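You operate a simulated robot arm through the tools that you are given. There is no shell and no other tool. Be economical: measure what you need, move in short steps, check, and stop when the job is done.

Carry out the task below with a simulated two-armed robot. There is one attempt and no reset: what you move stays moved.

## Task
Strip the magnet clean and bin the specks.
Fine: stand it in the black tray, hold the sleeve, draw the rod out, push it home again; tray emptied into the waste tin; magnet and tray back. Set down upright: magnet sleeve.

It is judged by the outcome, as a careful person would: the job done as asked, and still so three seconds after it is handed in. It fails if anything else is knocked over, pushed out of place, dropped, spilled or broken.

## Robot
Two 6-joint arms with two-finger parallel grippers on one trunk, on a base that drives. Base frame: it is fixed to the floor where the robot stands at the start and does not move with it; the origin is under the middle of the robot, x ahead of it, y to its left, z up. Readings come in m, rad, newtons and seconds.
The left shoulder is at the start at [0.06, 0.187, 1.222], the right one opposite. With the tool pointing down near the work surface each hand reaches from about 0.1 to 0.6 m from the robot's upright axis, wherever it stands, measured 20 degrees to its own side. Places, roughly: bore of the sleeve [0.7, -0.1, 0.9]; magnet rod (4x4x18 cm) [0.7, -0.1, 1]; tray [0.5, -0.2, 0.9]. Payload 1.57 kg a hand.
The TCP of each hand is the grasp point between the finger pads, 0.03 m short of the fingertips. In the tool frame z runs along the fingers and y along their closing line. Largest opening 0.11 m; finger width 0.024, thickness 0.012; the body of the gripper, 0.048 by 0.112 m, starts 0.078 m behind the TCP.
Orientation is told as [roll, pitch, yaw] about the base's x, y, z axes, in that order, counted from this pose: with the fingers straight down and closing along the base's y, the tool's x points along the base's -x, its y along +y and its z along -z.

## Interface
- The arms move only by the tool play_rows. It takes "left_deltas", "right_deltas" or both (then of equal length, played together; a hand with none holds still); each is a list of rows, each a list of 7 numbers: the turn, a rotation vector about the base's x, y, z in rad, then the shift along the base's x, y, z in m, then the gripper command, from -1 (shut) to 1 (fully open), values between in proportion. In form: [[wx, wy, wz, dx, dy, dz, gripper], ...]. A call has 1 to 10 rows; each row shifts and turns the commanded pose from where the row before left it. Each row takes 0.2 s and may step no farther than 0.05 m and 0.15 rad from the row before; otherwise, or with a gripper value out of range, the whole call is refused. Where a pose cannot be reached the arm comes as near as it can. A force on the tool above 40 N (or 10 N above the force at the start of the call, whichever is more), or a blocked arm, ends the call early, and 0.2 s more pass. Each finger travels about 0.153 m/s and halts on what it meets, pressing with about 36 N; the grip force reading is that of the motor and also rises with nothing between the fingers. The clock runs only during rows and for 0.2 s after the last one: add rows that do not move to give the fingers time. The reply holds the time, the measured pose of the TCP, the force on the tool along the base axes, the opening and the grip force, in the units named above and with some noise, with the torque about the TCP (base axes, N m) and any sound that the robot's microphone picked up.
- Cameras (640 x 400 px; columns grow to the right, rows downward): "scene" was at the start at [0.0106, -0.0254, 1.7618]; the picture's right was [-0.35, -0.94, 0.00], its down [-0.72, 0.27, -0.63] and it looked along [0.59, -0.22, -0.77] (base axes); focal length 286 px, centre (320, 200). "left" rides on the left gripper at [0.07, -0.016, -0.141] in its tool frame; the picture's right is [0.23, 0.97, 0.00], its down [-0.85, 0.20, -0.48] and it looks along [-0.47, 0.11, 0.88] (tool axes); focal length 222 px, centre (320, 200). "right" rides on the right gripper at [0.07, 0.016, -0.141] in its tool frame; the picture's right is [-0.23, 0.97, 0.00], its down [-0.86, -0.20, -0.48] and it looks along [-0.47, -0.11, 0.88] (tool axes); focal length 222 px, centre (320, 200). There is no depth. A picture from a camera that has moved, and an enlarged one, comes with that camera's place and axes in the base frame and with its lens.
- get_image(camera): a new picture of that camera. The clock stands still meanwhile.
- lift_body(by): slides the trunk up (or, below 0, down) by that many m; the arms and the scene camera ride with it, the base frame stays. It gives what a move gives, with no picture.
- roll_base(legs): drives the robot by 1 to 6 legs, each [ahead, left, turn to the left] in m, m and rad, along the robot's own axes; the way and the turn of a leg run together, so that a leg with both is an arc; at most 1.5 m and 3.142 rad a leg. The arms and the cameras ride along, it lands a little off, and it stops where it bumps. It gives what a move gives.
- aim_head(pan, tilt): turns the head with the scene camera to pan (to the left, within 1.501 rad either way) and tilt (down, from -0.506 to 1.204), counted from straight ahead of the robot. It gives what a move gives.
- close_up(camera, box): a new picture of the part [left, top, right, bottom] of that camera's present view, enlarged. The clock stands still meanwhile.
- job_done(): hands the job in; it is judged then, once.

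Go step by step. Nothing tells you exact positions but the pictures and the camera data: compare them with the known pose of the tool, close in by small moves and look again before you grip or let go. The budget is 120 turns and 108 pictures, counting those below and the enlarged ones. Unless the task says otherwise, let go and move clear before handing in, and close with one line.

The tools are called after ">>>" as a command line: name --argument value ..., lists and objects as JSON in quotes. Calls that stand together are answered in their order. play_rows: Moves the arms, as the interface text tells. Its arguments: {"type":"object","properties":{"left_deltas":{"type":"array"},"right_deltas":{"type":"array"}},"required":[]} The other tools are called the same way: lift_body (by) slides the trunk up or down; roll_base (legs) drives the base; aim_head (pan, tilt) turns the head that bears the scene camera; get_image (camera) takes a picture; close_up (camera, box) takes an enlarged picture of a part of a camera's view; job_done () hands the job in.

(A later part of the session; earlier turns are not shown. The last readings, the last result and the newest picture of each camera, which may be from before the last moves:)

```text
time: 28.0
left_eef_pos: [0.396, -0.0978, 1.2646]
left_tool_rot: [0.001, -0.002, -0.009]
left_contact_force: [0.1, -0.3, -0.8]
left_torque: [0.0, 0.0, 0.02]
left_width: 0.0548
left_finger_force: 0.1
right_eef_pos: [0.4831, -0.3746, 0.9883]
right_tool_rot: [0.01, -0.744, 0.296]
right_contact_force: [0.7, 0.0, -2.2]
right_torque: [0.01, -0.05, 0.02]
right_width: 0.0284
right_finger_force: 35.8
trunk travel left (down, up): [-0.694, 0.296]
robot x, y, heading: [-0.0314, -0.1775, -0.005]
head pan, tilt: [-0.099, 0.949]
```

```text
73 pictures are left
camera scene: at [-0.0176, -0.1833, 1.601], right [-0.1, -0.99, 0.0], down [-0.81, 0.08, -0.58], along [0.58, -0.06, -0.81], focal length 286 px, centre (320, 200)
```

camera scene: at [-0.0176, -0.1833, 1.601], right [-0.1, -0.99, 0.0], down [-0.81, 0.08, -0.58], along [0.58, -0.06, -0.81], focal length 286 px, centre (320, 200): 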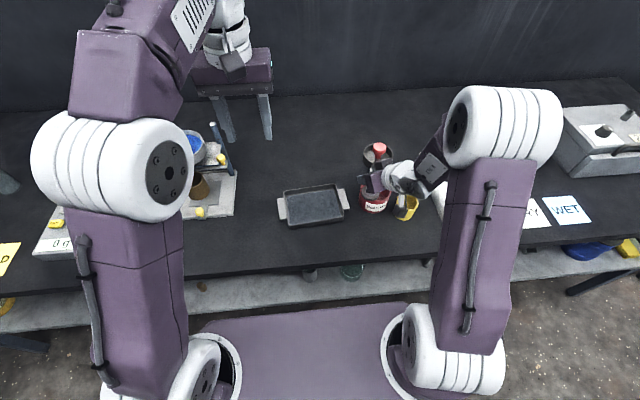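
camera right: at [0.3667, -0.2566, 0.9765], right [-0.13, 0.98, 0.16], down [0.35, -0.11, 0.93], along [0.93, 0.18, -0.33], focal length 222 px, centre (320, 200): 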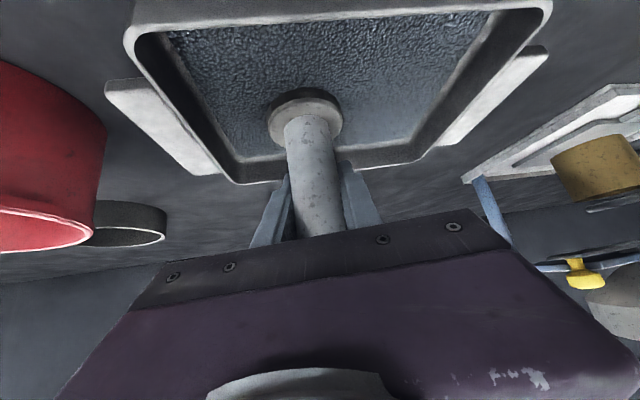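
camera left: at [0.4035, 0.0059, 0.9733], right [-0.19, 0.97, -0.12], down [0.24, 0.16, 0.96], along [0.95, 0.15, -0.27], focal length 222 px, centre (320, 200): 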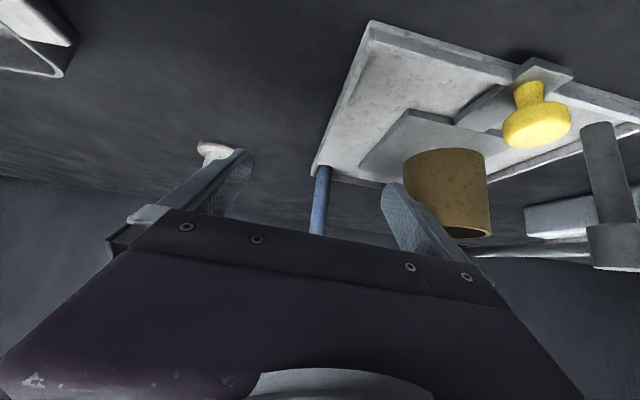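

Clear. I bring the magnet back over the tray with the right arm.

>>> play_rows --right_deltas '[[0, 0, 0, 0.003, 0.02, 0, -1], [0, 0, 0, 0.004, 0.03, 0, -1], [0, 0, 0, 0.004, 0.03, 0, -1], [0, 0, 0, 0.004, 0.03, 0, -1], [0, 0, 0, 0.004, 0.03, 0, -1], [0, 0, 0, 0.003, 0.012, 0, -1], [0, 0, 0, 0, 0, 0, -1]]'

>>> get_image --camera "right"

```text
time: 29.6
left_eef_pos: [0.3949, -0.0989, 1.2639]
left_tool_rot: [0.003, -0.002, -0.008]
left_contact_force: [0.5, 0.3, 0.0]
left_torque: [-0.01, -0.02, 0.01]
left_width: 0.0554
left_finger_force: 0.1
right_eef_pos: [0.5067, -0.2509, 0.986]
right_tool_rot: [0.02, -0.745, 0.294]
right_contact_force: [0.1, -0.3, -1.9]
right_torque: [0.03, -0.04, -0.03]
right_width: 0.0288
right_finger_force: 35.9
right hand out of reach, approached as far as the arm can: row 5, 6
trunk travel left (down, up): [-0.694, 0.296]
robot x, y, heading: [-0.0308, -0.1816, -0.002]
head pan, tilt: [-0.099, 0.949]
```

```text
72 pictures are left
camera right: at [0.3625, -0.2821, 1.0437], right [-0.13, 0.98, 0.17], down [0.36, -0.11, 0.93], along [0.92, 0.18, -0.33], focal length 222 px, centre (320, 200)
```

right: 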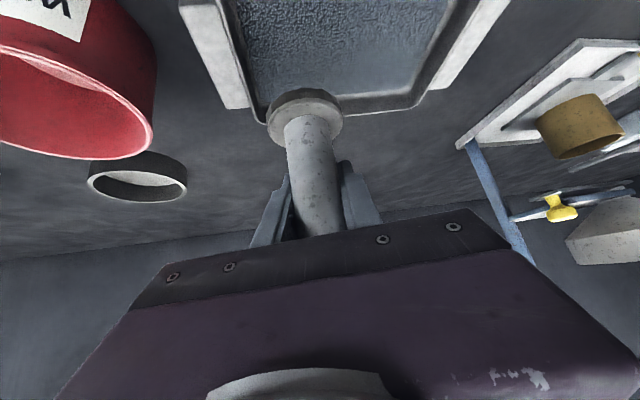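

The arm stops about 3 cm short on the left. Yawing the hand further left moves the wrist outward and should free some reach.

>>> play_rows --right_deltas '[[0, 0, 0.12, 0, 0, 0, -1], [0, 0, 0.12, 0, 0, 0, -1], [0, 0, 0.12, 0, 0.01, 0, -1], [0, 0, 0.08, 0, 0.015, 0, -1], [0, 0, 0, 0, 0.0, 0, -1]]'

>>> get_image --camera "right"

>>> get_image --camera "scene"

```text
time: 30.8
left_eef_pos: [0.3956, -0.1002, 1.2628]
left_tool_rot: [0.004, -0.003, -0.01]
left_contact_force: [0.7, -0.2, 0.6]
left_torque: [0.0, -0.04, 0.0]
left_width: 0.0548
left_finger_force: 0.1
right_eef_pos: [0.5072, -0.2256, 0.9875]
right_tool_rot: [0.013, -0.746, 0.732]
right_contact_force: [-0.7, -0.2, -1.6]
right_torque: [0.01, -0.02, -0.02]
right_width: 0.0286
right_finger_force: 36.7
trunk travel left (down, up): [-0.694, 0.296]
robot x, y, heading: [-0.0311, -0.1834, -0.008]
head pan, tilt: [-0.099, 0.949]
```

```text
71 pictures are left
camera right: at [0.3881, -0.3151, 1.0436], right [-0.53, 0.83, 0.16], down [0.36, 0.05, 0.93], along [0.76, 0.56, -0.33], focal length 222 px, centre (320, 200)
```

right: 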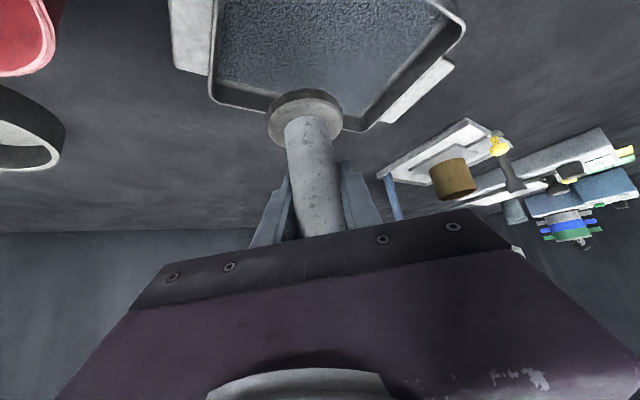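

```text
70 pictures are left
camera scene: at [-0.0181, -0.1857, 1.601], right [-0.1, -0.99, 0.0], down [-0.81, 0.08, -0.58], along [0.58, -0.06, -0.81], focal length 286 px, centre (320, 200)
```

scene: 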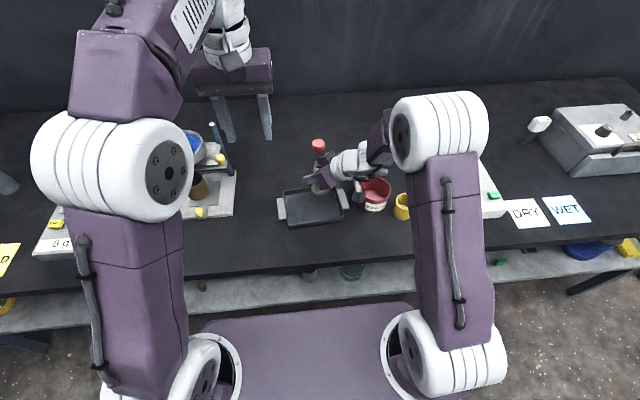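

The sleeve is now over the tray centre with the hand coming from the right rear. I lower it.

>>> play_rows --right_deltas '[[0, 0, 0, -0.004, 0.002, -0.015, -1], [0, 0, 0, -0.004, 0.002, -0.02, -1], [0, 0, 0, 0, 0, -0.02, -1], [0, 0, 0, 0, 0, -0.01, -1], [0, 0, 0, 0, 0, 0, -1]]'

>>> get_image --camera "right"

>>> close_up --camera "scene" --box '[260, 110, 420, 230]'

```text
time: 32.0
left_eef_pos: [0.395, -0.101, 1.2631]
left_tool_rot: [0.002, -0.004, -0.008]
left_contact_force: [0.5, -0.1, -0.8]
left_torque: [0.02, 0.01, -0.03]
left_width: 0.0548
left_finger_force: 0.1
right_eef_pos: [0.499, -0.2214, 0.9204]
right_tool_rot: [0.01, -0.747, 0.735]
right_contact_force: [-0.3, 0.3, -1.4]
right_torque: [0.03, -0.04, 0.0]
right_width: 0.029
right_finger_force: 35.6
trunk travel left (down, up): [-0.694, 0.296]
robot x, y, heading: [-0.0251, -0.1816, -0.003]
head pan, tilt: [-0.099, 0.949]
```

```text
69 pictures are left
camera right: at [0.3795, -0.3107, 0.9781], right [-0.53, 0.83, 0.16], down [0.36, 0.05, 0.93], along [0.76, 0.56, -0.33], focal length 222 px, centre (320, 200)
```

right: 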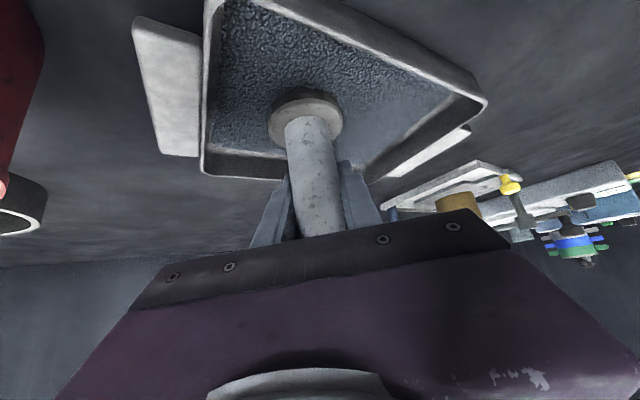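

```text
3.33 times, centred on (340, 170) of scene
camera zoom: at [-0.0181, -0.1854, 1.601], right [-0.1, -0.99, 0.0], down [-0.81, 0.08, -0.58], along [0.58, -0.06, -0.81], focal length 952 px, centre (253, 300)
```

zoom: 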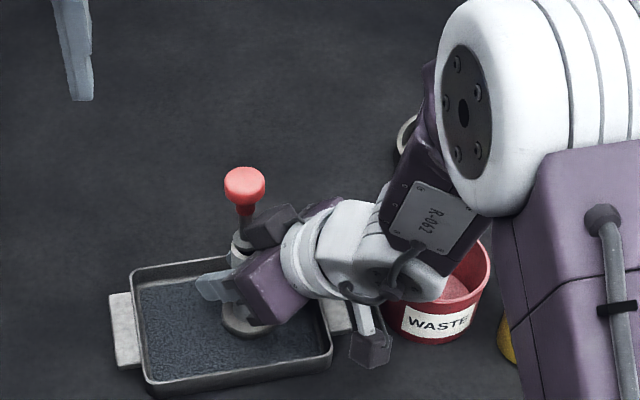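

The sleeve hangs about 5 mm above the tray floor. I set it down gently and bring the left hand above the knob to look.

>>> play_rows --right_deltas '[[0, 0, 0, 0, 0, -0.005, -1], [0, 0, 0, 0, 0, -0.003, -1], [0, 0, 0, 0, 0, 0, -1], [0, 0, 0, 0, 0, 0, -1], [0, 0, 0, 0, 0, 0, -1]]' --left_deltas '[[0, 0, 0, 0.02, -0.025, -0.02, 0.27], [0, 0, 0, 0.02, -0.025, -0.02, 0.27], [0, 0, 0, 0.02, -0.025, -0.02, 0.27], [0, 0, 0, 0.02, -0.025, -0.02, 0.27], [0, 0, 0, 0, 0, 0, 0.27]]'

>>> get_image --camera "left"

>>> get_image --camera "scene"

```text
time: 33.2
left_eef_pos: [0.4623, -0.1928, 1.178]
left_tool_rot: [0.003, -0.004, -0.008]
left_contact_force: [-0.3, -0.3, 0.3]
left_torque: [0.0, 0.02, -0.02]
left_width: 0.0701
left_finger_force: 0.0
left hand out of reach, approached as far as the arm can: row 4
right_eef_pos: [0.4987, -0.2223, 0.9145]
right_tool_rot: [0.007, -0.748, 0.736]
right_contact_force: [2.3, -0.6, 8.3]
right_torque: [-0.08, -0.26, 0.01]
right_width: 0.0288
right_finger_force: 36.0
trunk travel left (down, up): [-0.694, 0.296]
robot x, y, heading: [-0.0265, -0.1795, -0.001]
head pan, tilt: [-0.099, 0.949]
```

```text
67 pictures are left
camera left: at [0.3936, -0.2102, 1.3189], right [-0.22, 0.98, 0.0], down [0.86, 0.19, 0.48], along [0.47, 0.11, -0.88], focal length 222 px, centre (320, 200)
```

left: 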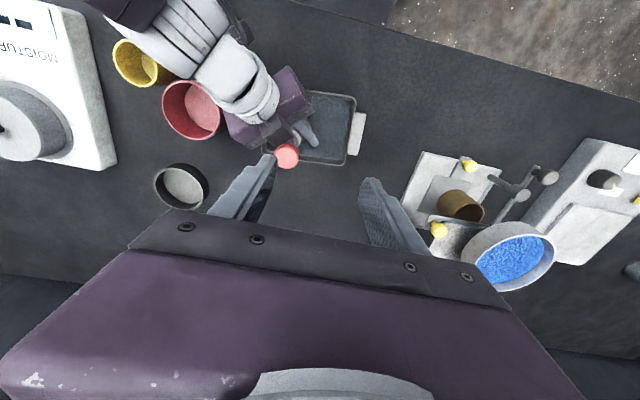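

```text
66 pictures are left
camera scene: at [-0.0193, -0.1851, 1.6011], right [-0.1, -0.99, 0.0], down [-0.81, 0.08, -0.58], along [0.58, -0.06, -0.81], focal length 286 px, centre (320, 200)
```

scene: 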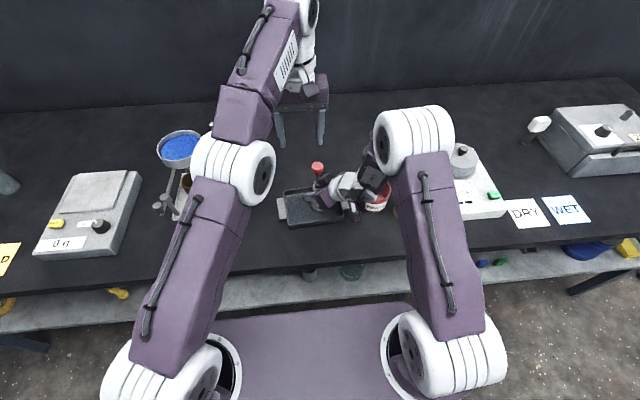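

The knob is at about (0.492, -0.232). I bring the left hand over it and lower it partway.

>>> play_rows --left_deltas '[[0, 0, 0, 0.005, -0.005, -0.03, 0.27], [0, 0, 0, 0.01, -0.015, -0.02, 0.27], [0, 0, 0, 0.01, -0.015, -0.005, 0.27], [0, 0, 0, 0.005, -0.004, 0, 0.27], [0, 0, 0, 0, 0, 0, 0.27]]'

>>> get_image --camera "left"

>>> close_up --camera "scene" --box '[240, 90, 400, 210]'

```text
time: 34.4
left_eef_pos: [0.4781, -0.2255, 1.1165]
left_tool_rot: [0.004, -0.003, -0.008]
left_contact_force: [-0.6, 0.2, -0.2]
left_torque: [-0.04, -0.03, 0.04]
left_width: 0.07
left_finger_force: 0.1
left hand out of reach, approached as far as the arm can: row 3, 4
right_eef_pos: [0.4987, -0.2222, 0.9136]
right_tool_rot: [0.007, -0.749, 0.736]
right_contact_force: [2.7, 0.1, 13.0]
right_torque: [-0.14, -0.31, 0.02]
right_width: 0.0287
right_finger_force: 35.9
trunk travel left (down, up): [-0.694, 0.296]
robot x, y, heading: [-0.0298, -0.1764, -0.005]
head pan, tilt: [-0.099, 0.949]
```

```text
65 pictures are left
camera left: at [0.4088, -0.242, 1.2578], right [-0.22, 0.98, 0.0], down [0.85, 0.19, 0.48], along [0.47, 0.11, -0.88], focal length 222 px, centre (320, 200)
```

left: 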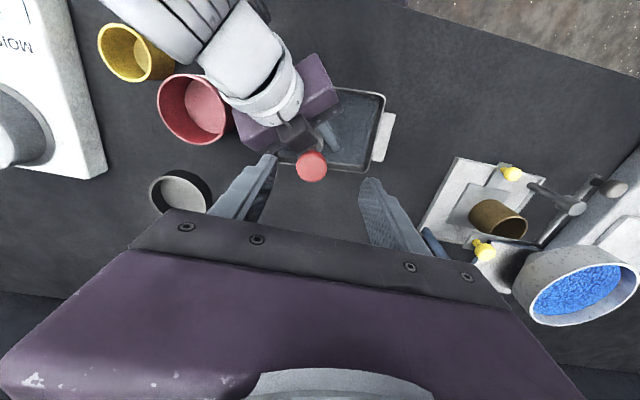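

```text
3.33 times, centred on (320, 150) of scene
camera zoom: at [-0.0197, -0.1851, 1.6011], right [-0.1, -0.99, 0.0], down [-0.81, 0.08, -0.58], along [0.58, -0.06, -0.81], focal length 952 px, centre (320, 367)
```

zoom: 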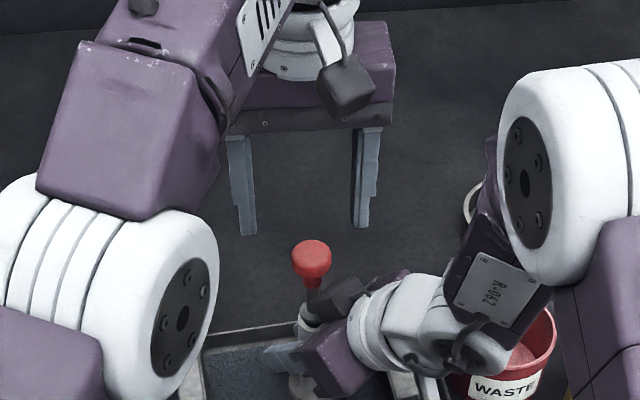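

Two views agree on the knob at (0.492, -0.232, 1.03). I lower the left hand around it, keeping fingertips above the right gripper, and ease the right hand's downward pressure slightly.

>>> play_rows --left_deltas '[[0, 0, 0, 0.002, -0.002, -0.025, 0.27], [0, 0, 0, 0.004, -0.002, -0.025, 0.27], [0, 0, 0, 0.004, -0.002, -0.015, 0.27], [0, 0, 0, 0.004, -0.001, -0.01, 0.27], [0, 0, 0, 0, 0, 0, 0.27]]' --right_deltas '[[0, 0, 0, 0, 0, 0.0015, -1], [0, 0, 0, 0, 0, 0, -1], [0, 0, 0, 0, 0, 0, -1], [0, 0, 0, 0, 0, 0, -1], [0, 0, 0, 0, 0, 0, -1]]'

>>> get_image --camera "left"

>>> close_up --camera "scene" --box '[260, 110, 380, 200]'

```text
time: 35.6
left_eef_pos: [0.493, -0.2315, 1.0411]
left_tool_rot: [0.003, -0.004, -0.009]
left_contact_force: [-0.2, -0.3, 0.4]
left_torque: [0.0, -0.04, 0.02]
left_width: 0.0698
left_finger_force: 0.1
right_eef_pos: [0.4993, -0.2218, 0.9146]
right_tool_rot: [0.009, -0.744, 0.734]
right_contact_force: [-0.7, 0.8, -2.5]
right_torque: [-0.01, 0.02, -0.01]
right_width: 0.0287
right_finger_force: 36.0
trunk travel left (down, up): [-0.694, 0.296]
robot x, y, heading: [-0.0269, -0.1811, -0.006]
head pan, tilt: [-0.099, 0.949]
```

```text
63 pictures are left
camera left: at [0.4239, -0.2492, 1.1818], right [-0.22, 0.98, 0.0], down [0.86, 0.19, 0.48], along [0.47, 0.11, -0.88], focal length 222 px, centre (320, 200)
```

left: 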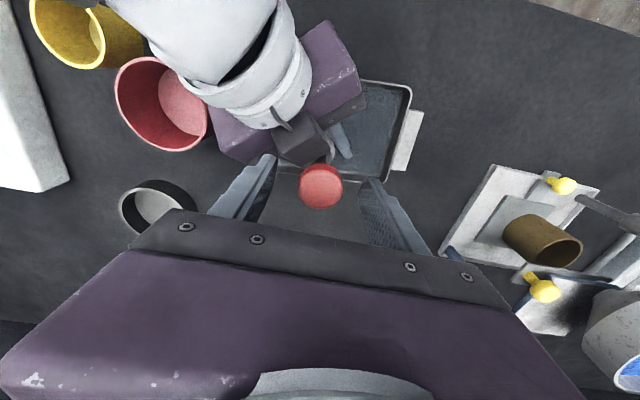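

```text
4.44 times, centred on (320, 155) of scene
camera zoom: at [-0.0185, -0.1852, 1.6009], right [-0.1, -0.99, 0.0], down [-0.81, 0.08, -0.58], along [0.58, -0.06, -0.81], focal length 1269 px, centre (320, 400)
```

zoom: 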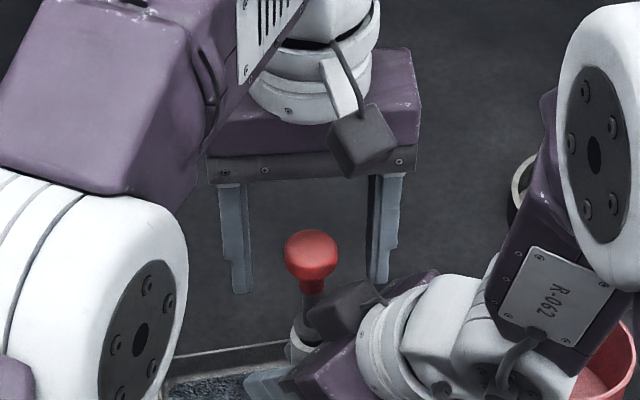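

The knob is centred between the left fingers. I close on it.

>>> play_rows --left_deltas '[[0, 0, 0, 0, 0, -0.003, 0], [0, 0, 0, 0, 0, 0, -0.4], [0, 0, 0, 0, 0, 0, -1], [0, 0, 0, 0, 0, 0, -1]]' --right_deltas '[[0, 0, 0, 0, 0, -0.001, -1], [0, 0, 0, 0, 0, 0, -1], [0, 0, 0, 0, 0, 0, -1], [0, 0, 0, 0, 0, 0, -1]]'

>>> close_up --camera "scene" --box '[260, 110, 380, 200]'

```text
time: 36.4
left_eef_pos: [0.4968, -0.2364, 1.0388]
left_tool_rot: [-0.009, -0.016, -0.007]
left_contact_force: [14.9, -1.8, -5.3]
left_torque: [-0.53, 0.1, 0.44]
left_width: 0.0323
left_finger_force: 35.8
right_eef_pos: [0.4975, -0.2184, 0.9138]
right_tool_rot: [0.011, -0.749, 0.749]
right_contact_force: [-14.7, 0.9, 4.4]
right_torque: [0.28, -1.98, -0.74]
right_width: 0.0291
right_finger_force: 35.8
trunk travel left (down, up): [-0.694, 0.296]
robot x, y, heading: [-0.0286, -0.1789, -0.002]
head pan, tilt: [-0.099, 0.949]
stopped in row 4 (left hand): the force on the tool passed its limit (the readings are from after the stop); the commanded pose is now the measured one
```

```text
4.44 times, centred on (320, 155) of scene
camera zoom: at [-0.0179, -0.1856, 1.601], right [-0.1, -0.99, 0.0], down [-0.81, 0.08, -0.58], along [0.58, -0.06, -0.81], focal length 1269 px, centre (320, 400)
```

zoom: 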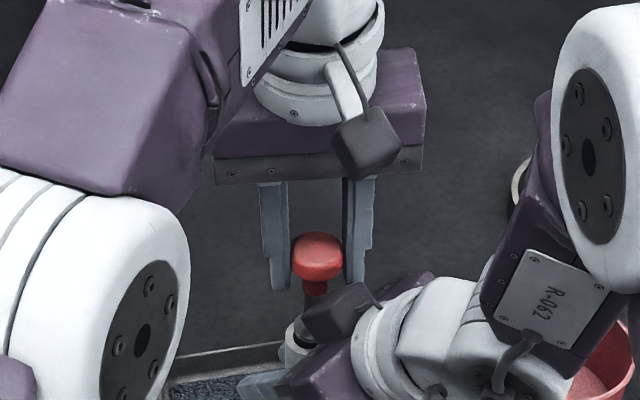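

The knob is gripped but the two hands strain against each other by about 15 N in x. I nudge the left hand to relieve it.

>>> play_rows --left_deltas '[[0, 0, 0, 0.002, 0.0, 0, -1], [0, 0, 0, 0, 0, 0, -1]]' --right_deltas '[[0, 0, 0, 0, 0, 0, -1], [0, 0, 0, 0, 0, 0, -1]]'

```text
time: 37.0
left_eef_pos: [0.4973, -0.2379, 1.0396]
left_tool_rot: [-0.009, -0.012, -0.007]
left_contact_force: [15.0, -2.4, 1.2]
left_torque: [-0.66, 0.14, 0.37]
left_width: 0.0308
left_finger_force: 35.8
right_eef_pos: [0.4973, -0.2178, 0.914]
right_tool_rot: [0.011, -0.749, 0.748]
right_contact_force: [-13.9, 1.8, -0.5]
right_torque: [0.31, -2.07, -0.62]
right_width: 0.0294
right_finger_force: 36.0
trunk travel left (down, up): [-0.694, 0.296]
robot x, y, heading: [-0.0287, -0.1785, -0.0]
head pan, tilt: [-0.099, 0.949]
```

The strain persists. I look closely to see whether it is only the knob or whether the grippers touch each other.

>>> close_up --camera "left" --box '[200, 100, 440, 250]'

>>> close_up --camera "right" --box '[160, 20, 480, 240]'

>>> close_up --camera "scene" --box '[295, 145, 355, 190]'

```text
2.67 times, centred on (320, 175) of left
camera zoom: at [0.4262, -0.2523, 1.1797], right [-0.22, 0.98, -0.01], down [0.85, 0.2, 0.49], along [0.48, 0.1, -0.87], focal length 592 px, centre (320, 267)
```

zoom: 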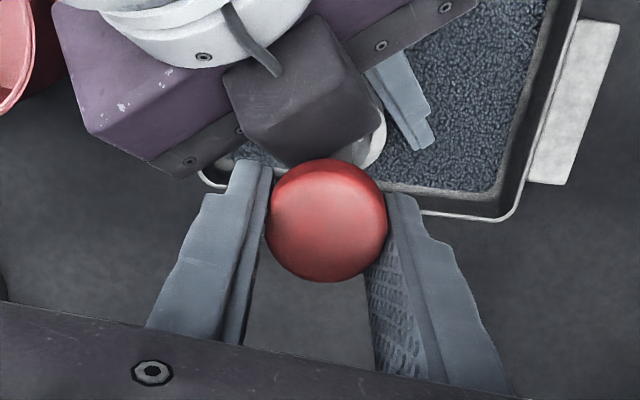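

```text
1.82 times, centred on (320, 130) of right
camera zoom: at [0.3789, -0.3085, 0.9707], right [-0.55, 0.82, 0.16], down [0.36, 0.06, 0.93], along [0.76, 0.57, -0.33], focal length 404 px, centre (320, 327)
```

zoom: 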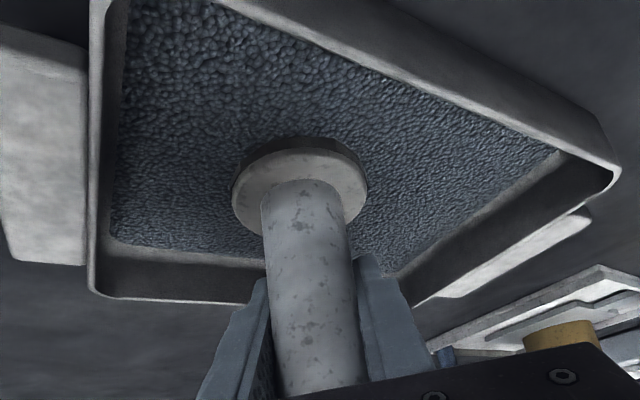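

```text
8.89 times, centred on (325, 168) of scene
camera zoom: at [-0.0181, -0.1854, 1.6011], right [-0.1, -0.99, 0.0], down [-0.81, 0.08, -0.58], along [0.58, -0.06, -0.81], focal length 2538 px, centre (276, 489)
```

zoom: 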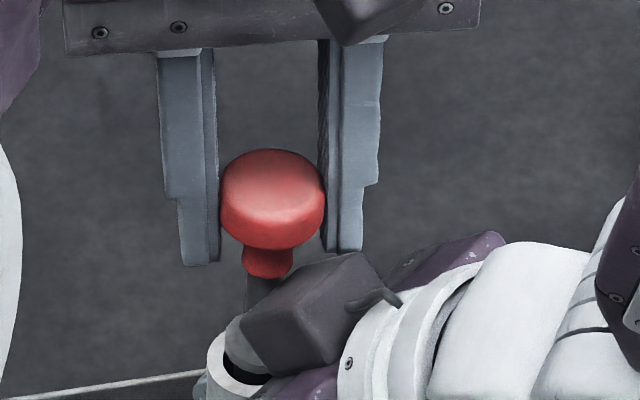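

A black block on top of the right hand sits right where one left fingertip closes, which explains the strain. I'll open, raise the left hand about 8 mm, shift forward slightly and re-grip higher on the knob.

>>> play_rows --left_deltas '[[0, 0, 0, 0, 0, 0, -0.2], [0, 0, 0, 0, 0.0, 0.0, 0.1], [0, 0, 0, 0.0, 0.003, 0.006, 0.1], [0.005, 0.01, 0, 0.0, 0.003, 0.005, 0.1], [0, 0, 0, 0, 0, 0, 0.1]]'

>>> close_up --camera "scene" --box '[295, 145, 355, 190]'

>>> close_up --camera "left" --box '[200, 100, 440, 250]'

```text
time: 38.2
left_eef_pos: [0.4971, -0.231, 1.0498]
left_tool_rot: [-0.003, 0.001, -0.008]
left_contact_force: [0.0, 0.3, 0.6]
left_torque: [0.0, 0.02, -0.01]
left_width: 0.0608
left_finger_force: 0.1
right_eef_pos: [0.4974, -0.2176, 0.9135]
right_tool_rot: [0.011, -0.749, 0.747]
right_contact_force: [0.1, 1.0, -2.5]
right_torque: [0.01, -0.05, 0.01]
right_width: 0.0291
right_finger_force: 36.1
trunk travel left (down, up): [-0.694, 0.296]
robot x, y, heading: [-0.0271, -0.1768, -0.005]
head pan, tilt: [-0.099, 0.949]
```

```text
8.89 times, centred on (325, 168) of scene
camera zoom: at [-0.018, -0.1855, 1.601], right [-0.1, -0.99, 0.0], down [-0.81, 0.08, -0.58], along [0.58, -0.06, -0.81], focal length 2538 px, centre (276, 489)
```

zoom: 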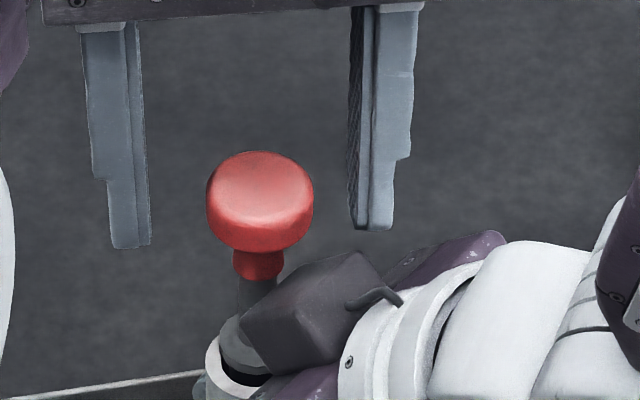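

```text
2.67 times, centred on (320, 175) of left
camera zoom: at [0.4279, -0.2473, 1.1907], right [-0.22, 0.98, 0.0], down [0.86, 0.19, 0.48], along [0.47, 0.1, -0.88], focal length 592 px, centre (320, 267)
```

zoom: 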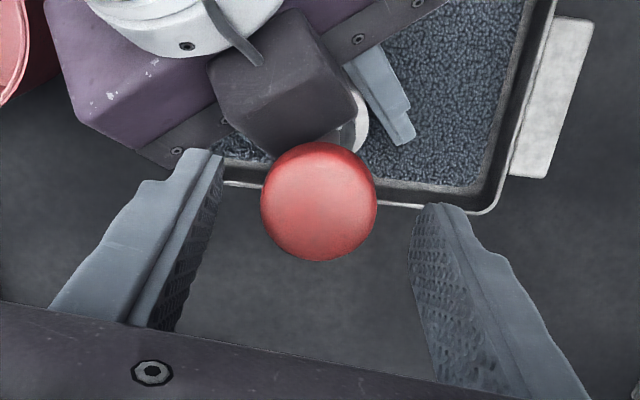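

The forces vanished, confirming the cause. I re-close here with the hand a few millimetres lower, keeping clear of the block.

>>> play_rows --left_deltas '[[0, 0, 0, 0.0, -0.002, -0.004, 0.0], [0, 0, 0, 0, 0, 0, -0.3], [0, 0, 0, 0, 0, 0, -0.6], [0, 0, 0, 0, 0, 0, -1], [0, 0, 0, 0, 0, 0, -1]]'

>>> close_up --camera "scene" --box '[295, 145, 355, 190]'

```text
time: 39.4
left_eef_pos: [0.4967, -0.2339, 1.0472]
left_tool_rot: [-0.004, -0.001, -0.01]
left_contact_force: [1.1, 0.5, 2.8]
left_torque: [0.01, -0.17, 0.03]
left_width: 0.0304
left_finger_force: 36.1
right_eef_pos: [0.4968, -0.2194, 0.9135]
right_tool_rot: [0.012, -0.749, 0.748]
right_contact_force: [-1.4, -1.0, -3.8]
right_torque: [0.07, -0.01, 0.01]
right_width: 0.0286
right_finger_force: 36.4
trunk travel left (down, up): [-0.694, 0.296]
robot x, y, heading: [-0.0315, -0.1796, -0.004]
head pan, tilt: [-0.099, 0.949]
```

```text
8.89 times, centred on (325, 168) of scene
camera zoom: at [-0.0179, -0.1854, 1.601], right [-0.1, -0.99, 0.0], down [-0.81, 0.08, -0.58], along [0.58, -0.06, -0.81], focal length 2538 px, centre (276, 489)
```

zoom: 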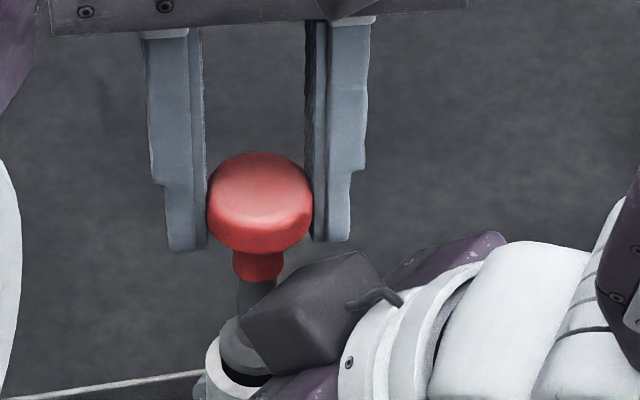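

This grip is clean, but pulling straight up from here would hit the left arm's reach limit and bend the rod. I'll open, pitch the left hand so its wrist comes back toward the shoulder, and re-grip.

>>> play_rows --left_deltas '[[0, 0, 0, 0, 0, 0, -0.4], [0, 0, 0, 0, 0, 0.0, 0.1], [0, 0, 0, 0, 0, 0.005, 0.1], [0, -0.13, 0, 0, 0, 0, 0.1], [0, -0.13, 0, 0, 0, 0, 0.1], [0, -0.13, 0, 0, 0, 0, 0.1], [0, 0, 0, -0.004, 0, -0.004, 0.1], [0, 0, 0, 0, 0, 0, 0.1]]'

>>> close_up --camera "scene" --box '[265, 100, 385, 190]'

>>> get_image --camera "left"

```text
time: 41.2
left_eef_pos: [0.4924, -0.2344, 1.0466]
left_tool_rot: [-0.001, -0.392, -0.011]
left_contact_force: [-0.5, 0.6, -0.7]
left_torque: [0.01, 0.0, 0.02]
left_width: 0.0605
left_finger_force: 0.1
right_eef_pos: [0.4984, -0.2185, 0.9149]
right_tool_rot: [0.011, -0.747, 0.748]
right_contact_force: [-0.4, 0.0, -2.0]
right_torque: [0.0, -0.06, 0.02]
right_width: 0.0286
right_finger_force: 36.0
trunk travel left (down, up): [-0.694, 0.296]
robot x, y, heading: [-0.0307, -0.1791, 0.002]
head pan, tilt: [-0.099, 0.949]
```

```text
4.44 times, centred on (325, 145) of scene
camera zoom: at [-0.0176, -0.1855, 1.601], right [-0.1, -0.99, 0.0], down [-0.81, 0.08, -0.58], along [0.58, -0.06, -0.81], focal length 1269 px, centre (298, 444)
```

zoom: 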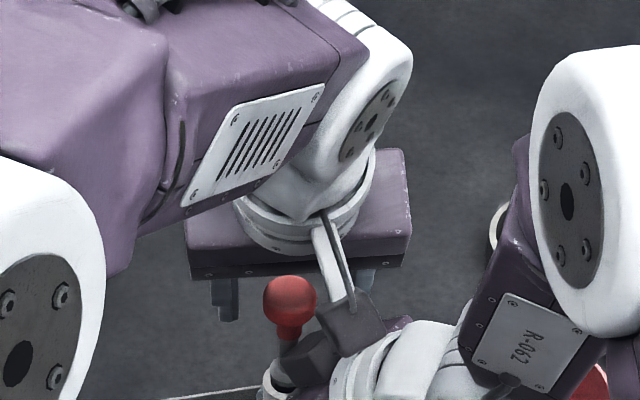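

```text
53 pictures are left
camera left: at [0.3749, -0.2494, 1.1509], right [-0.2, 0.98, -0.09], down [0.61, 0.19, 0.77], along [0.77, 0.1, -0.63], focal length 222 px, centre (320, 200)
```

left: 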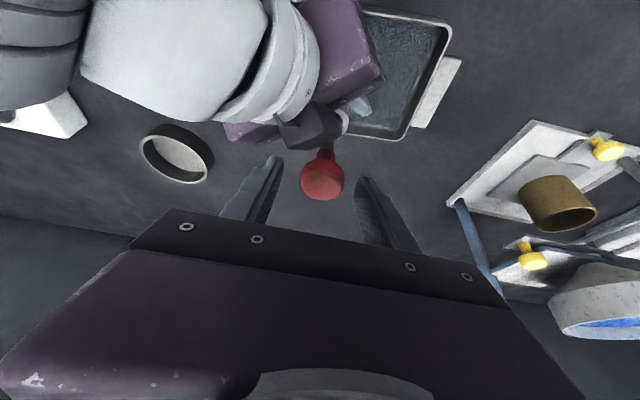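

The knob lies between the tilted fingers and the hands are clear of each other. I lower slightly and close.

>>> play_rows --left_deltas '[[0, 0, 0, 0.001, 0.001, -0.005, 0.0], [0, 0, 0, 0, 0, 0, -0.3], [0, 0, 0, 0, 0, 0, -0.6], [0, 0, 0, 0, 0, 0, -1], [0, 0, 0, 0, 0, 0, -1]]'

>>> close_up --camera "left" --box '[200, 100, 440, 250]'

```text
time: 42.4
left_eef_pos: [0.4927, -0.2317, 1.0422]
left_tool_rot: [-0.001, -0.392, -0.01]
left_contact_force: [1.5, 1.3, -0.4]
left_torque: [0.03, -0.28, 0.01]
left_width: 0.0301
left_finger_force: 36.4
right_eef_pos: [0.4977, -0.2194, 0.9129]
right_tool_rot: [0.01, -0.75, 0.747]
right_contact_force: [-2.3, -0.8, -1.2]
right_torque: [0.01, 0.05, 0.01]
right_width: 0.0287
right_finger_force: 35.9
trunk travel left (down, up): [-0.694, 0.296]
robot x, y, heading: [-0.024, -0.1798, -0.001]
head pan, tilt: [-0.099, 0.949]
```

```text
2.67 times, centred on (320, 175) of left
camera zoom: at [0.3761, -0.2483, 1.1458], right [-0.2, 0.98, -0.09], down [0.61, 0.19, 0.77], along [0.77, 0.1, -0.63], focal length 592 px, centre (320, 267)
```

zoom: 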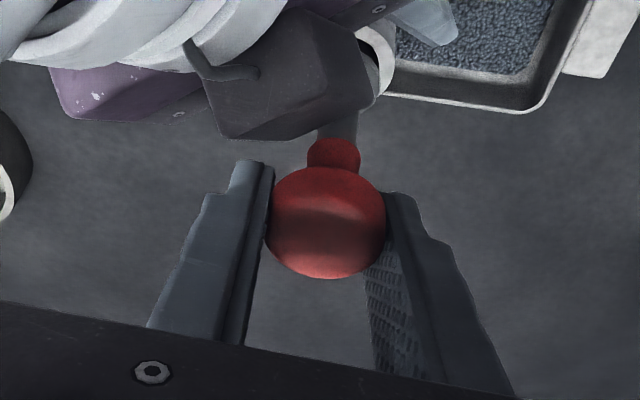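

The knob is held firmly with little strain. I start drawing the rod up slowly.

>>> play_rows --left_deltas '[[0, 0, 0, 0, -0.0003, 0.008, -1], [0, 0, 0, -0.0003, -0.0005, 0.012, -1], [0, 0, 0, -0.0003, -0.0005, 0.012, -1], [0, 0, 0, 0, 0, 0, -1]]'

>>> close_up --camera "right" --box '[160, 20, 480, 240]'

```text
time: 43.4
left_eef_pos: [0.4915, -0.2329, 1.0717]
left_tool_rot: [0.005, -0.384, -0.009]
left_contact_force: [0.6, 4.5, -28.3]
left_torque: [-0.04, -0.11, -0.04]
left_width: 0.0307
left_finger_force: 36.0
right_eef_pos: [0.5001, -0.218, 0.9153]
right_tool_rot: [0.009, -0.753, 0.747]
right_contact_force: [-0.7, -4.2, 25.2]
right_torque: [0.25, 0.13, 0.06]
right_width: 0.0288
right_finger_force: 35.6
trunk travel left (down, up): [-0.694, 0.296]
robot x, y, heading: [-0.0287, -0.1811, 0.0]
head pan, tilt: [-0.099, 0.949]
```

```text
1.82 times, centred on (320, 130) of right
camera zoom: at [0.3805, -0.3084, 0.9717], right [-0.54, 0.82, 0.16], down [0.36, 0.05, 0.93], along [0.76, 0.56, -0.32], focal length 404 px, centre (320, 327)
```

zoom: 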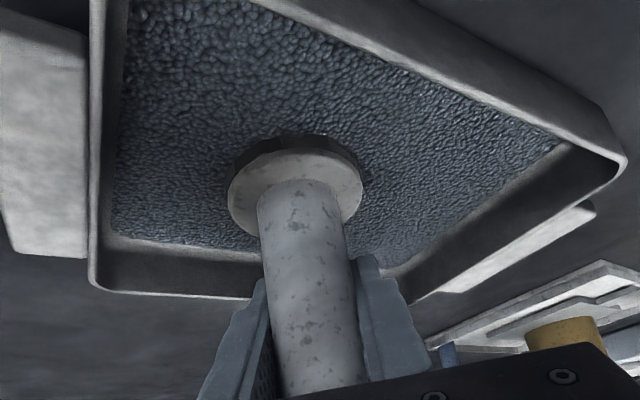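

It takes about 28 N. I check whether the rod is really coming out or the grip is slipping.

>>> close_up --camera "scene" --box '[265, 100, 385, 190]'

>>> close_up --camera "left" --box '[200, 60, 440, 210]'

```text
4.44 times, centred on (325, 145) of scene
camera zoom: at [-0.0178, -0.1855, 1.601], right [-0.1, -0.99, 0.0], down [-0.81, 0.08, -0.58], along [0.58, -0.06, -0.81], focal length 1269 px, centre (298, 444)
```

zoom: 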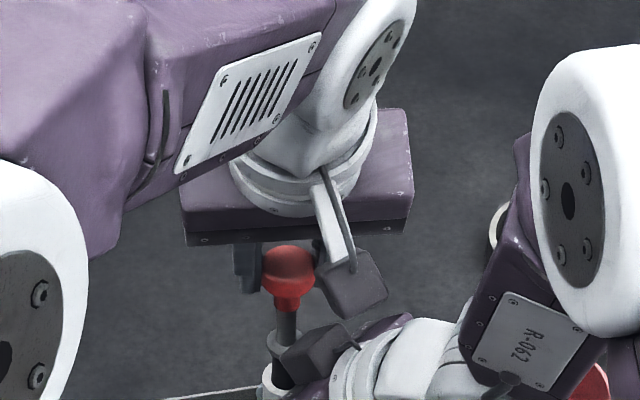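

```text
2.67 times, centred on (320, 135) of left
camera zoom: at [0.3748, -0.2489, 1.1767], right [-0.2, 0.98, -0.08], down [0.62, 0.19, 0.76], along [0.76, 0.1, -0.64], focal length 592 px, centre (320, 373)
```

zoom: 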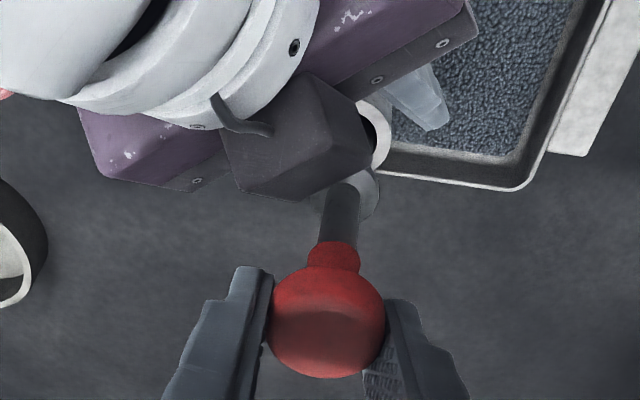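

The rod and its collar are rising out of the sleeve. I keep drawing in the same way.

>>> play_rows --left_deltas '[[0, 0, 0, 0, -0.0002, 0.008, -1], [0, 0, 0, -0.0003, -0.0003, 0.01, -1], [0, 0, 0, -0.0002, -0.0003, 0.01, -1], [0, 0, 0, 0, 0, 0, -1]]'

>>> close_up --camera "scene" --box '[265, 100, 385, 190]'

```text
time: 44.4
left_eef_pos: [0.4921, -0.2347, 1.1034]
left_tool_rot: [-0.001, -0.392, -0.01]
left_contact_force: [-0.7, 0.5, 0.0]
left_torque: [0.0, 0.01, 0.01]
left_width: 0.0
left_finger_force: 21.2
right_eef_pos: [0.4965, -0.2174, 0.913]
right_tool_rot: [0.011, -0.745, 0.747]
right_contact_force: [0.1, 0.2, -0.3]
right_torque: [-0.05, 0.0, -0.03]
right_width: 0.0286
right_finger_force: 35.8
trunk travel left (down, up): [-0.694, 0.296]
robot x, y, heading: [-0.027, -0.1814, -0.003]
head pan, tilt: [-0.099, 0.949]
```

```text
4.44 times, centred on (325, 145) of scene
camera zoom: at [-0.0181, -0.1854, 1.6009], right [-0.1, -0.99, 0.0], down [-0.81, 0.08, -0.58], along [0.58, -0.06, -0.81], focal length 1269 px, centre (298, 444)
```

zoom: 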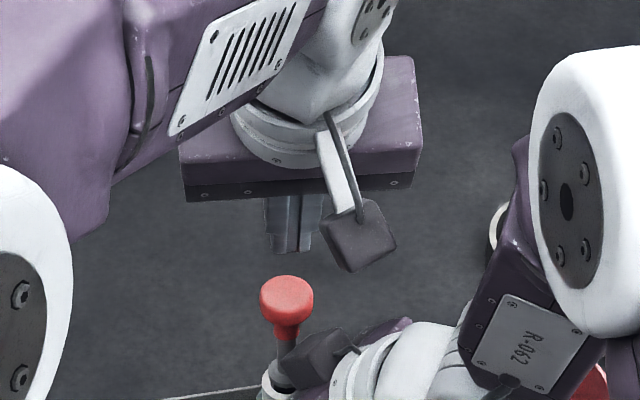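

The knob slipped out of the left fingers. I compare how far the rod is out now against before the pull.

>>> close_up --camera "scene" --box '[295, 145, 355, 190]'

>>> close_up --camera "left" --box '[200, 40, 440, 190]'

```text
8.89 times, centred on (325, 168) of scene
camera zoom: at [-0.0181, -0.1854, 1.6009], right [-0.1, -0.99, 0.0], down [-0.81, 0.08, -0.58], along [0.58, -0.06, -0.81], focal length 2538 px, centre (276, 489)
```

zoom: 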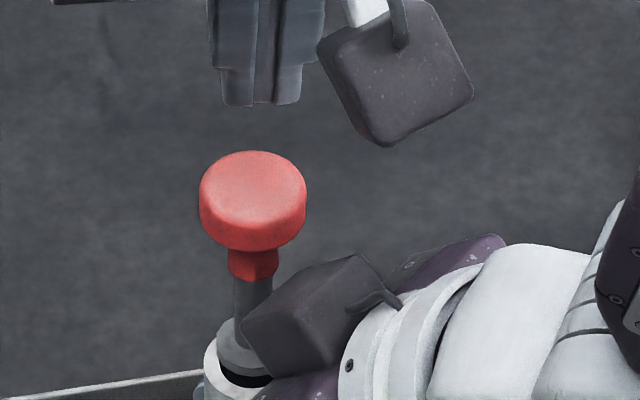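

```text
2.67 times, centred on (320, 115) of left
camera zoom: at [0.3745, -0.2504, 1.2064], right [-0.2, 0.98, -0.09], down [0.61, 0.19, 0.77], along [0.77, 0.1, -0.63], focal length 592 px, centre (320, 427)
```

zoom: 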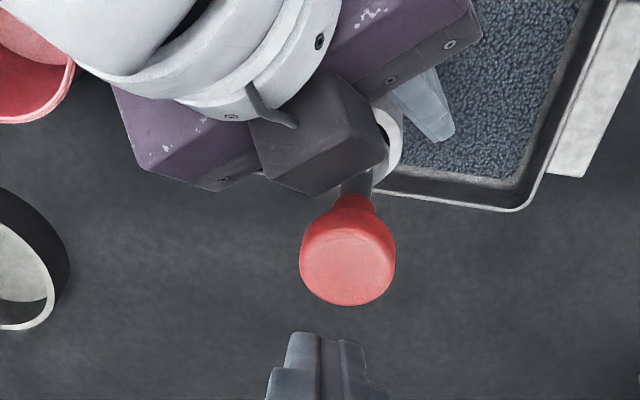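

The rod is back home exactly as before, so something pulls it back and friction on the cap's edge wasn't enough. I'll take a deeper grip with the cap in the middle of the pads, with a bit more pitch to stay clear of the block.

>>> play_rows --left_deltas '[[0, -0.1, 0, 0, 0, 0, 0.1], [0, -0.08, 0, 0, 0, 0, 0.1], [0, 0, 0, 0, 0.001, -0.02, 0.1], [0, 0, 0, 0, 0, -0.02, 0.1], [0, 0, 0, 0.001, 0, -0.015, 0.1], [0, 0, 0, 0.001, 0, -0.01, 0.1], [0, 0, 0, 0, 0, 0, 0.1]]'

>>> close_up --camera "left" --box '[200, 100, 440, 250]'

```text
time: 46.0
left_eef_pos: [0.4947, -0.2324, 1.0363]
left_tool_rot: [0.002, -0.57, -0.011]
left_contact_force: [0.2, 0.2, -0.5]
left_torque: [0.0, 0.0, -0.01]
left_width: 0.0605
left_finger_force: 0.0
right_eef_pos: [0.4973, -0.2184, 0.9132]
right_tool_rot: [0.01, -0.749, 0.748]
right_contact_force: [-0.4, 0.2, -1.6]
right_torque: [0.02, 0.0, -0.04]
right_width: 0.0285
right_finger_force: 36.0
trunk travel left (down, up): [-0.694, 0.296]
robot x, y, heading: [-0.029, -0.1791, -0.001]
head pan, tilt: [-0.099, 0.949]
```

```text
2.67 times, centred on (320, 175) of left
camera zoom: at [0.3601, -0.2489, 1.1176], right [-0.18, 0.98, -0.12], down [0.46, 0.19, 0.86], along [0.87, 0.1, -0.49], focal length 592 px, centre (320, 267)
```

zoom: 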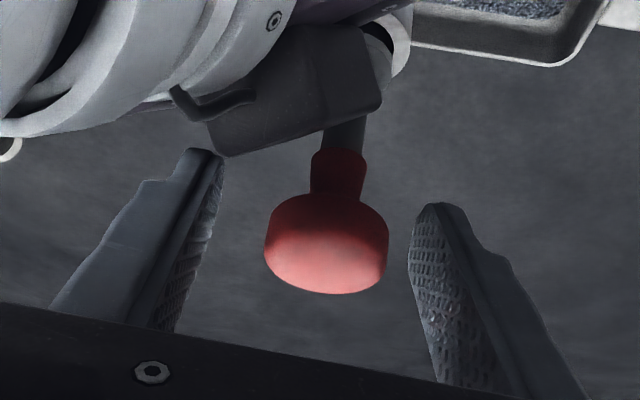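

The cap now sits well inside the pads. I close gently and check for strain.

>>> play_rows --left_deltas '[[0, 0, 0, 0, 0, 0, -0.3], [0, 0, 0, 0, 0, 0, -0.6], [0, 0, 0, 0, 0, 0, -1], [0, 0, 0, 0, 0, 0, -1]]'

>>> close_up --camera "left" --box '[200, 100, 440, 250]'

```text
time: 47.0
left_eef_pos: [0.4944, -0.2334, 1.0372]
left_tool_rot: [0.003, -0.566, -0.01]
left_contact_force: [-2.4, 3.2, 0.1]
left_torque: [0.11, -0.02, -0.01]
left_width: 0.0303
left_finger_force: 35.9
right_eef_pos: [0.4977, -0.2188, 0.9145]
right_tool_rot: [0.012, -0.748, 0.747]
right_contact_force: [1.9, -2.4, -3.3]
right_torque: [0.32, 0.23, 0.05]
right_width: 0.0287
right_finger_force: 35.9
trunk travel left (down, up): [-0.694, 0.296]
robot x, y, heading: [-0.0329, -0.18, -0.002]
head pan, tilt: [-0.099, 0.949]
```

```text
2.67 times, centred on (320, 175) of left
camera zoom: at [0.3603, -0.2489, 1.1177], right [-0.18, 0.98, -0.12], down [0.46, 0.19, 0.86], along [0.87, 0.1, -0.49], focal length 592 px, centre (320, 267)
```

zoom: 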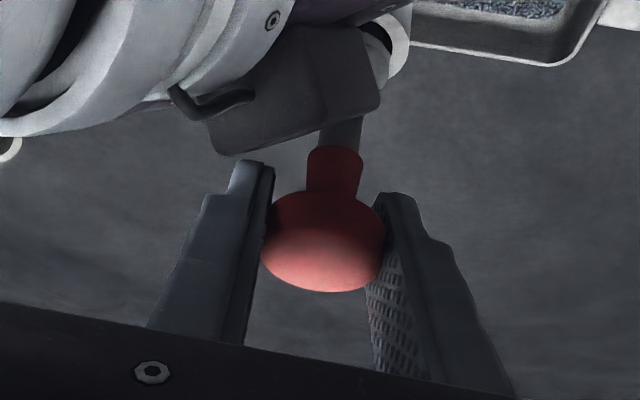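

A good grip with low strain. I pull in short increments and log the force.

>>> play_rows --left_deltas '[[0, 0, 0, 0, 0, 0.005, -1], [0, 0, 0, 0, 0, 0.005, -1], [0, 0, 0, 0, 0, 0, -1]]'

>>> play_rows --left_deltas '[[0, 0, 0, 0, 0, 0.005, -1], [0, 0, 0, 0, 0, 0.005, -1], [0, 0, 0, 0, 0, 0, -1]]'

>>> close_up --camera "left" --box '[200, 100, 440, 250]'

```text
time: 47.8
left_eef_pos: [0.4943, -0.233, 1.047]
left_tool_rot: [0.001, -0.57, -0.011]
left_contact_force: [-1.8, 1.6, -1.6]
left_torque: [0.1, 0.2, -0.01]
left_width: 0.0306
left_finger_force: 36.8
right_eef_pos: [0.4982, -0.2173, 0.9134]
right_tool_rot: [0.01, -0.748, 0.748]
right_contact_force: [2.6, 0.3, -1.3]
right_torque: [0.1, 0.11, 0.08]
right_width: 0.0286
right_finger_force: 35.8
trunk travel left (down, up): [-0.694, 0.296]
robot x, y, heading: [-0.0249, -0.1796, -0.004]
head pan, tilt: [-0.099, 0.949]
```

```text
time: 48.6
left_eef_pos: [0.494, -0.2337, 1.0576]
left_tool_rot: [0.002, -0.57, -0.011]
left_contact_force: [0.2, 0.1, -1.1]
left_torque: [-0.02, 0.01, 0.03]
left_width: 0.0303
left_finger_force: 35.7
right_eef_pos: [0.498, -0.2177, 0.9138]
right_tool_rot: [0.011, -0.748, 0.749]
right_contact_force: [0.2, 0.1, -1.4]
right_torque: [-0.02, -0.01, -0.02]
right_width: 0.0287
right_finger_force: 35.9
trunk travel left (down, up): [-0.694, 0.296]
robot x, y, heading: [-0.0309, -0.1811, -0.003]
head pan, tilt: [-0.099, 0.949]
```

```text
2.67 times, centred on (320, 175) of left
camera zoom: at [0.3603, -0.2493, 1.138], right [-0.18, 0.98, -0.12], down [0.46, 0.19, 0.86], along [0.87, 0.1, -0.49], focal length 592 px, centre (320, 267)
```

zoom: 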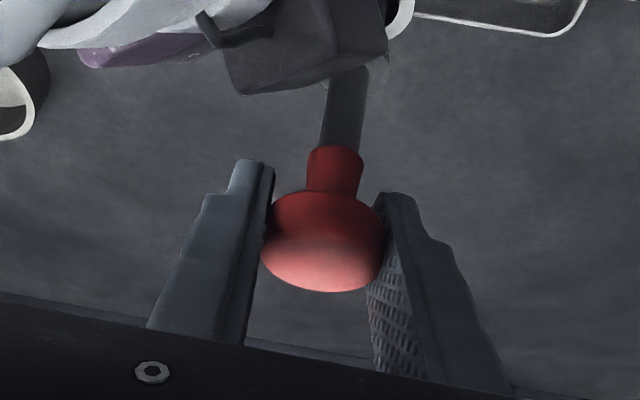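

Now it slides almost freely. The earlier jam was the rod's collar catching under the block on the right hand. I'll lower the rod home, then re-grip the sleeve lower and nearer the right fingertips so that block is out of the way.

>>> play_rows --left_deltas '[[0, 0, 0, 0, 0, -0.008, -1], [0, 0, 0, 0, 0, -0.008, -1], [0, 0, 0, 0, 0, -0.004, -1], [0, 0, 0, 0, 0, 0, -1]]'

>>> play_rows --right_deltas '[[0, 0, 0, 0, 0, 0, -0.6], [0, 0, 0, 0, 0, 0, -0.2], [0, 0, 0, 0, 0, 0, 0.1], [0, 0, 0, 0, 0, 0, 0.1]]'

>>> close_up --camera "right" --box '[160, 20, 480, 240]'

```text
time: 49.6
left_eef_pos: [0.4948, -0.233, 1.0377]
left_tool_rot: [0.003, -0.571, -0.011]
left_contact_force: [-9.0, 2.9, 14.1]
left_torque: [0.0, 1.01, -0.01]
left_width: 0.0303
left_finger_force: 36.4
right_eef_pos: [0.498, -0.2191, 0.9128]
right_tool_rot: [0.011, -0.746, 0.745]
right_contact_force: [8.7, -2.4, -15.4]
right_torque: [0.56, 0.05, 0.12]
right_width: 0.0287
right_finger_force: 35.9
trunk travel left (down, up): [-0.694, 0.296]
robot x, y, heading: [-0.0323, -0.1815, -0.004]
head pan, tilt: [-0.099, 0.949]
```

```text
time: 50.6
left_eef_pos: [0.4939, -0.2332, 1.0374]
left_tool_rot: [0.002, -0.571, -0.012]
left_contact_force: [0.7, -0.9, 2.7]
left_torque: [-0.15, -0.16, 0.02]
left_width: 0.0307
left_finger_force: 35.6
right_eef_pos: [0.4978, -0.2186, 0.9142]
right_tool_rot: [0.009, -0.749, 0.746]
right_contact_force: [0.6, 0.4, -0.2]
right_torque: [0.04, 0.02, 0.0]
right_width: 0.0603
right_finger_force: 0.0
trunk travel left (down, up): [-0.694, 0.296]
robot x, y, heading: [-0.0303, -0.179, -0.006]
head pan, tilt: [-0.099, 0.949]
```

```text
1.82 times, centred on (320, 130) of right
camera zoom: at [0.3789, -0.3085, 0.971], right [-0.54, 0.82, 0.16], down [0.36, 0.06, 0.93], along [0.76, 0.56, -0.33], focal length 404 px, centre (320, 327)
```

zoom: 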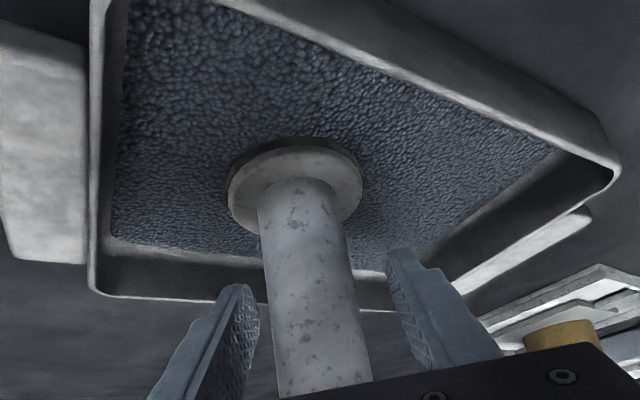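

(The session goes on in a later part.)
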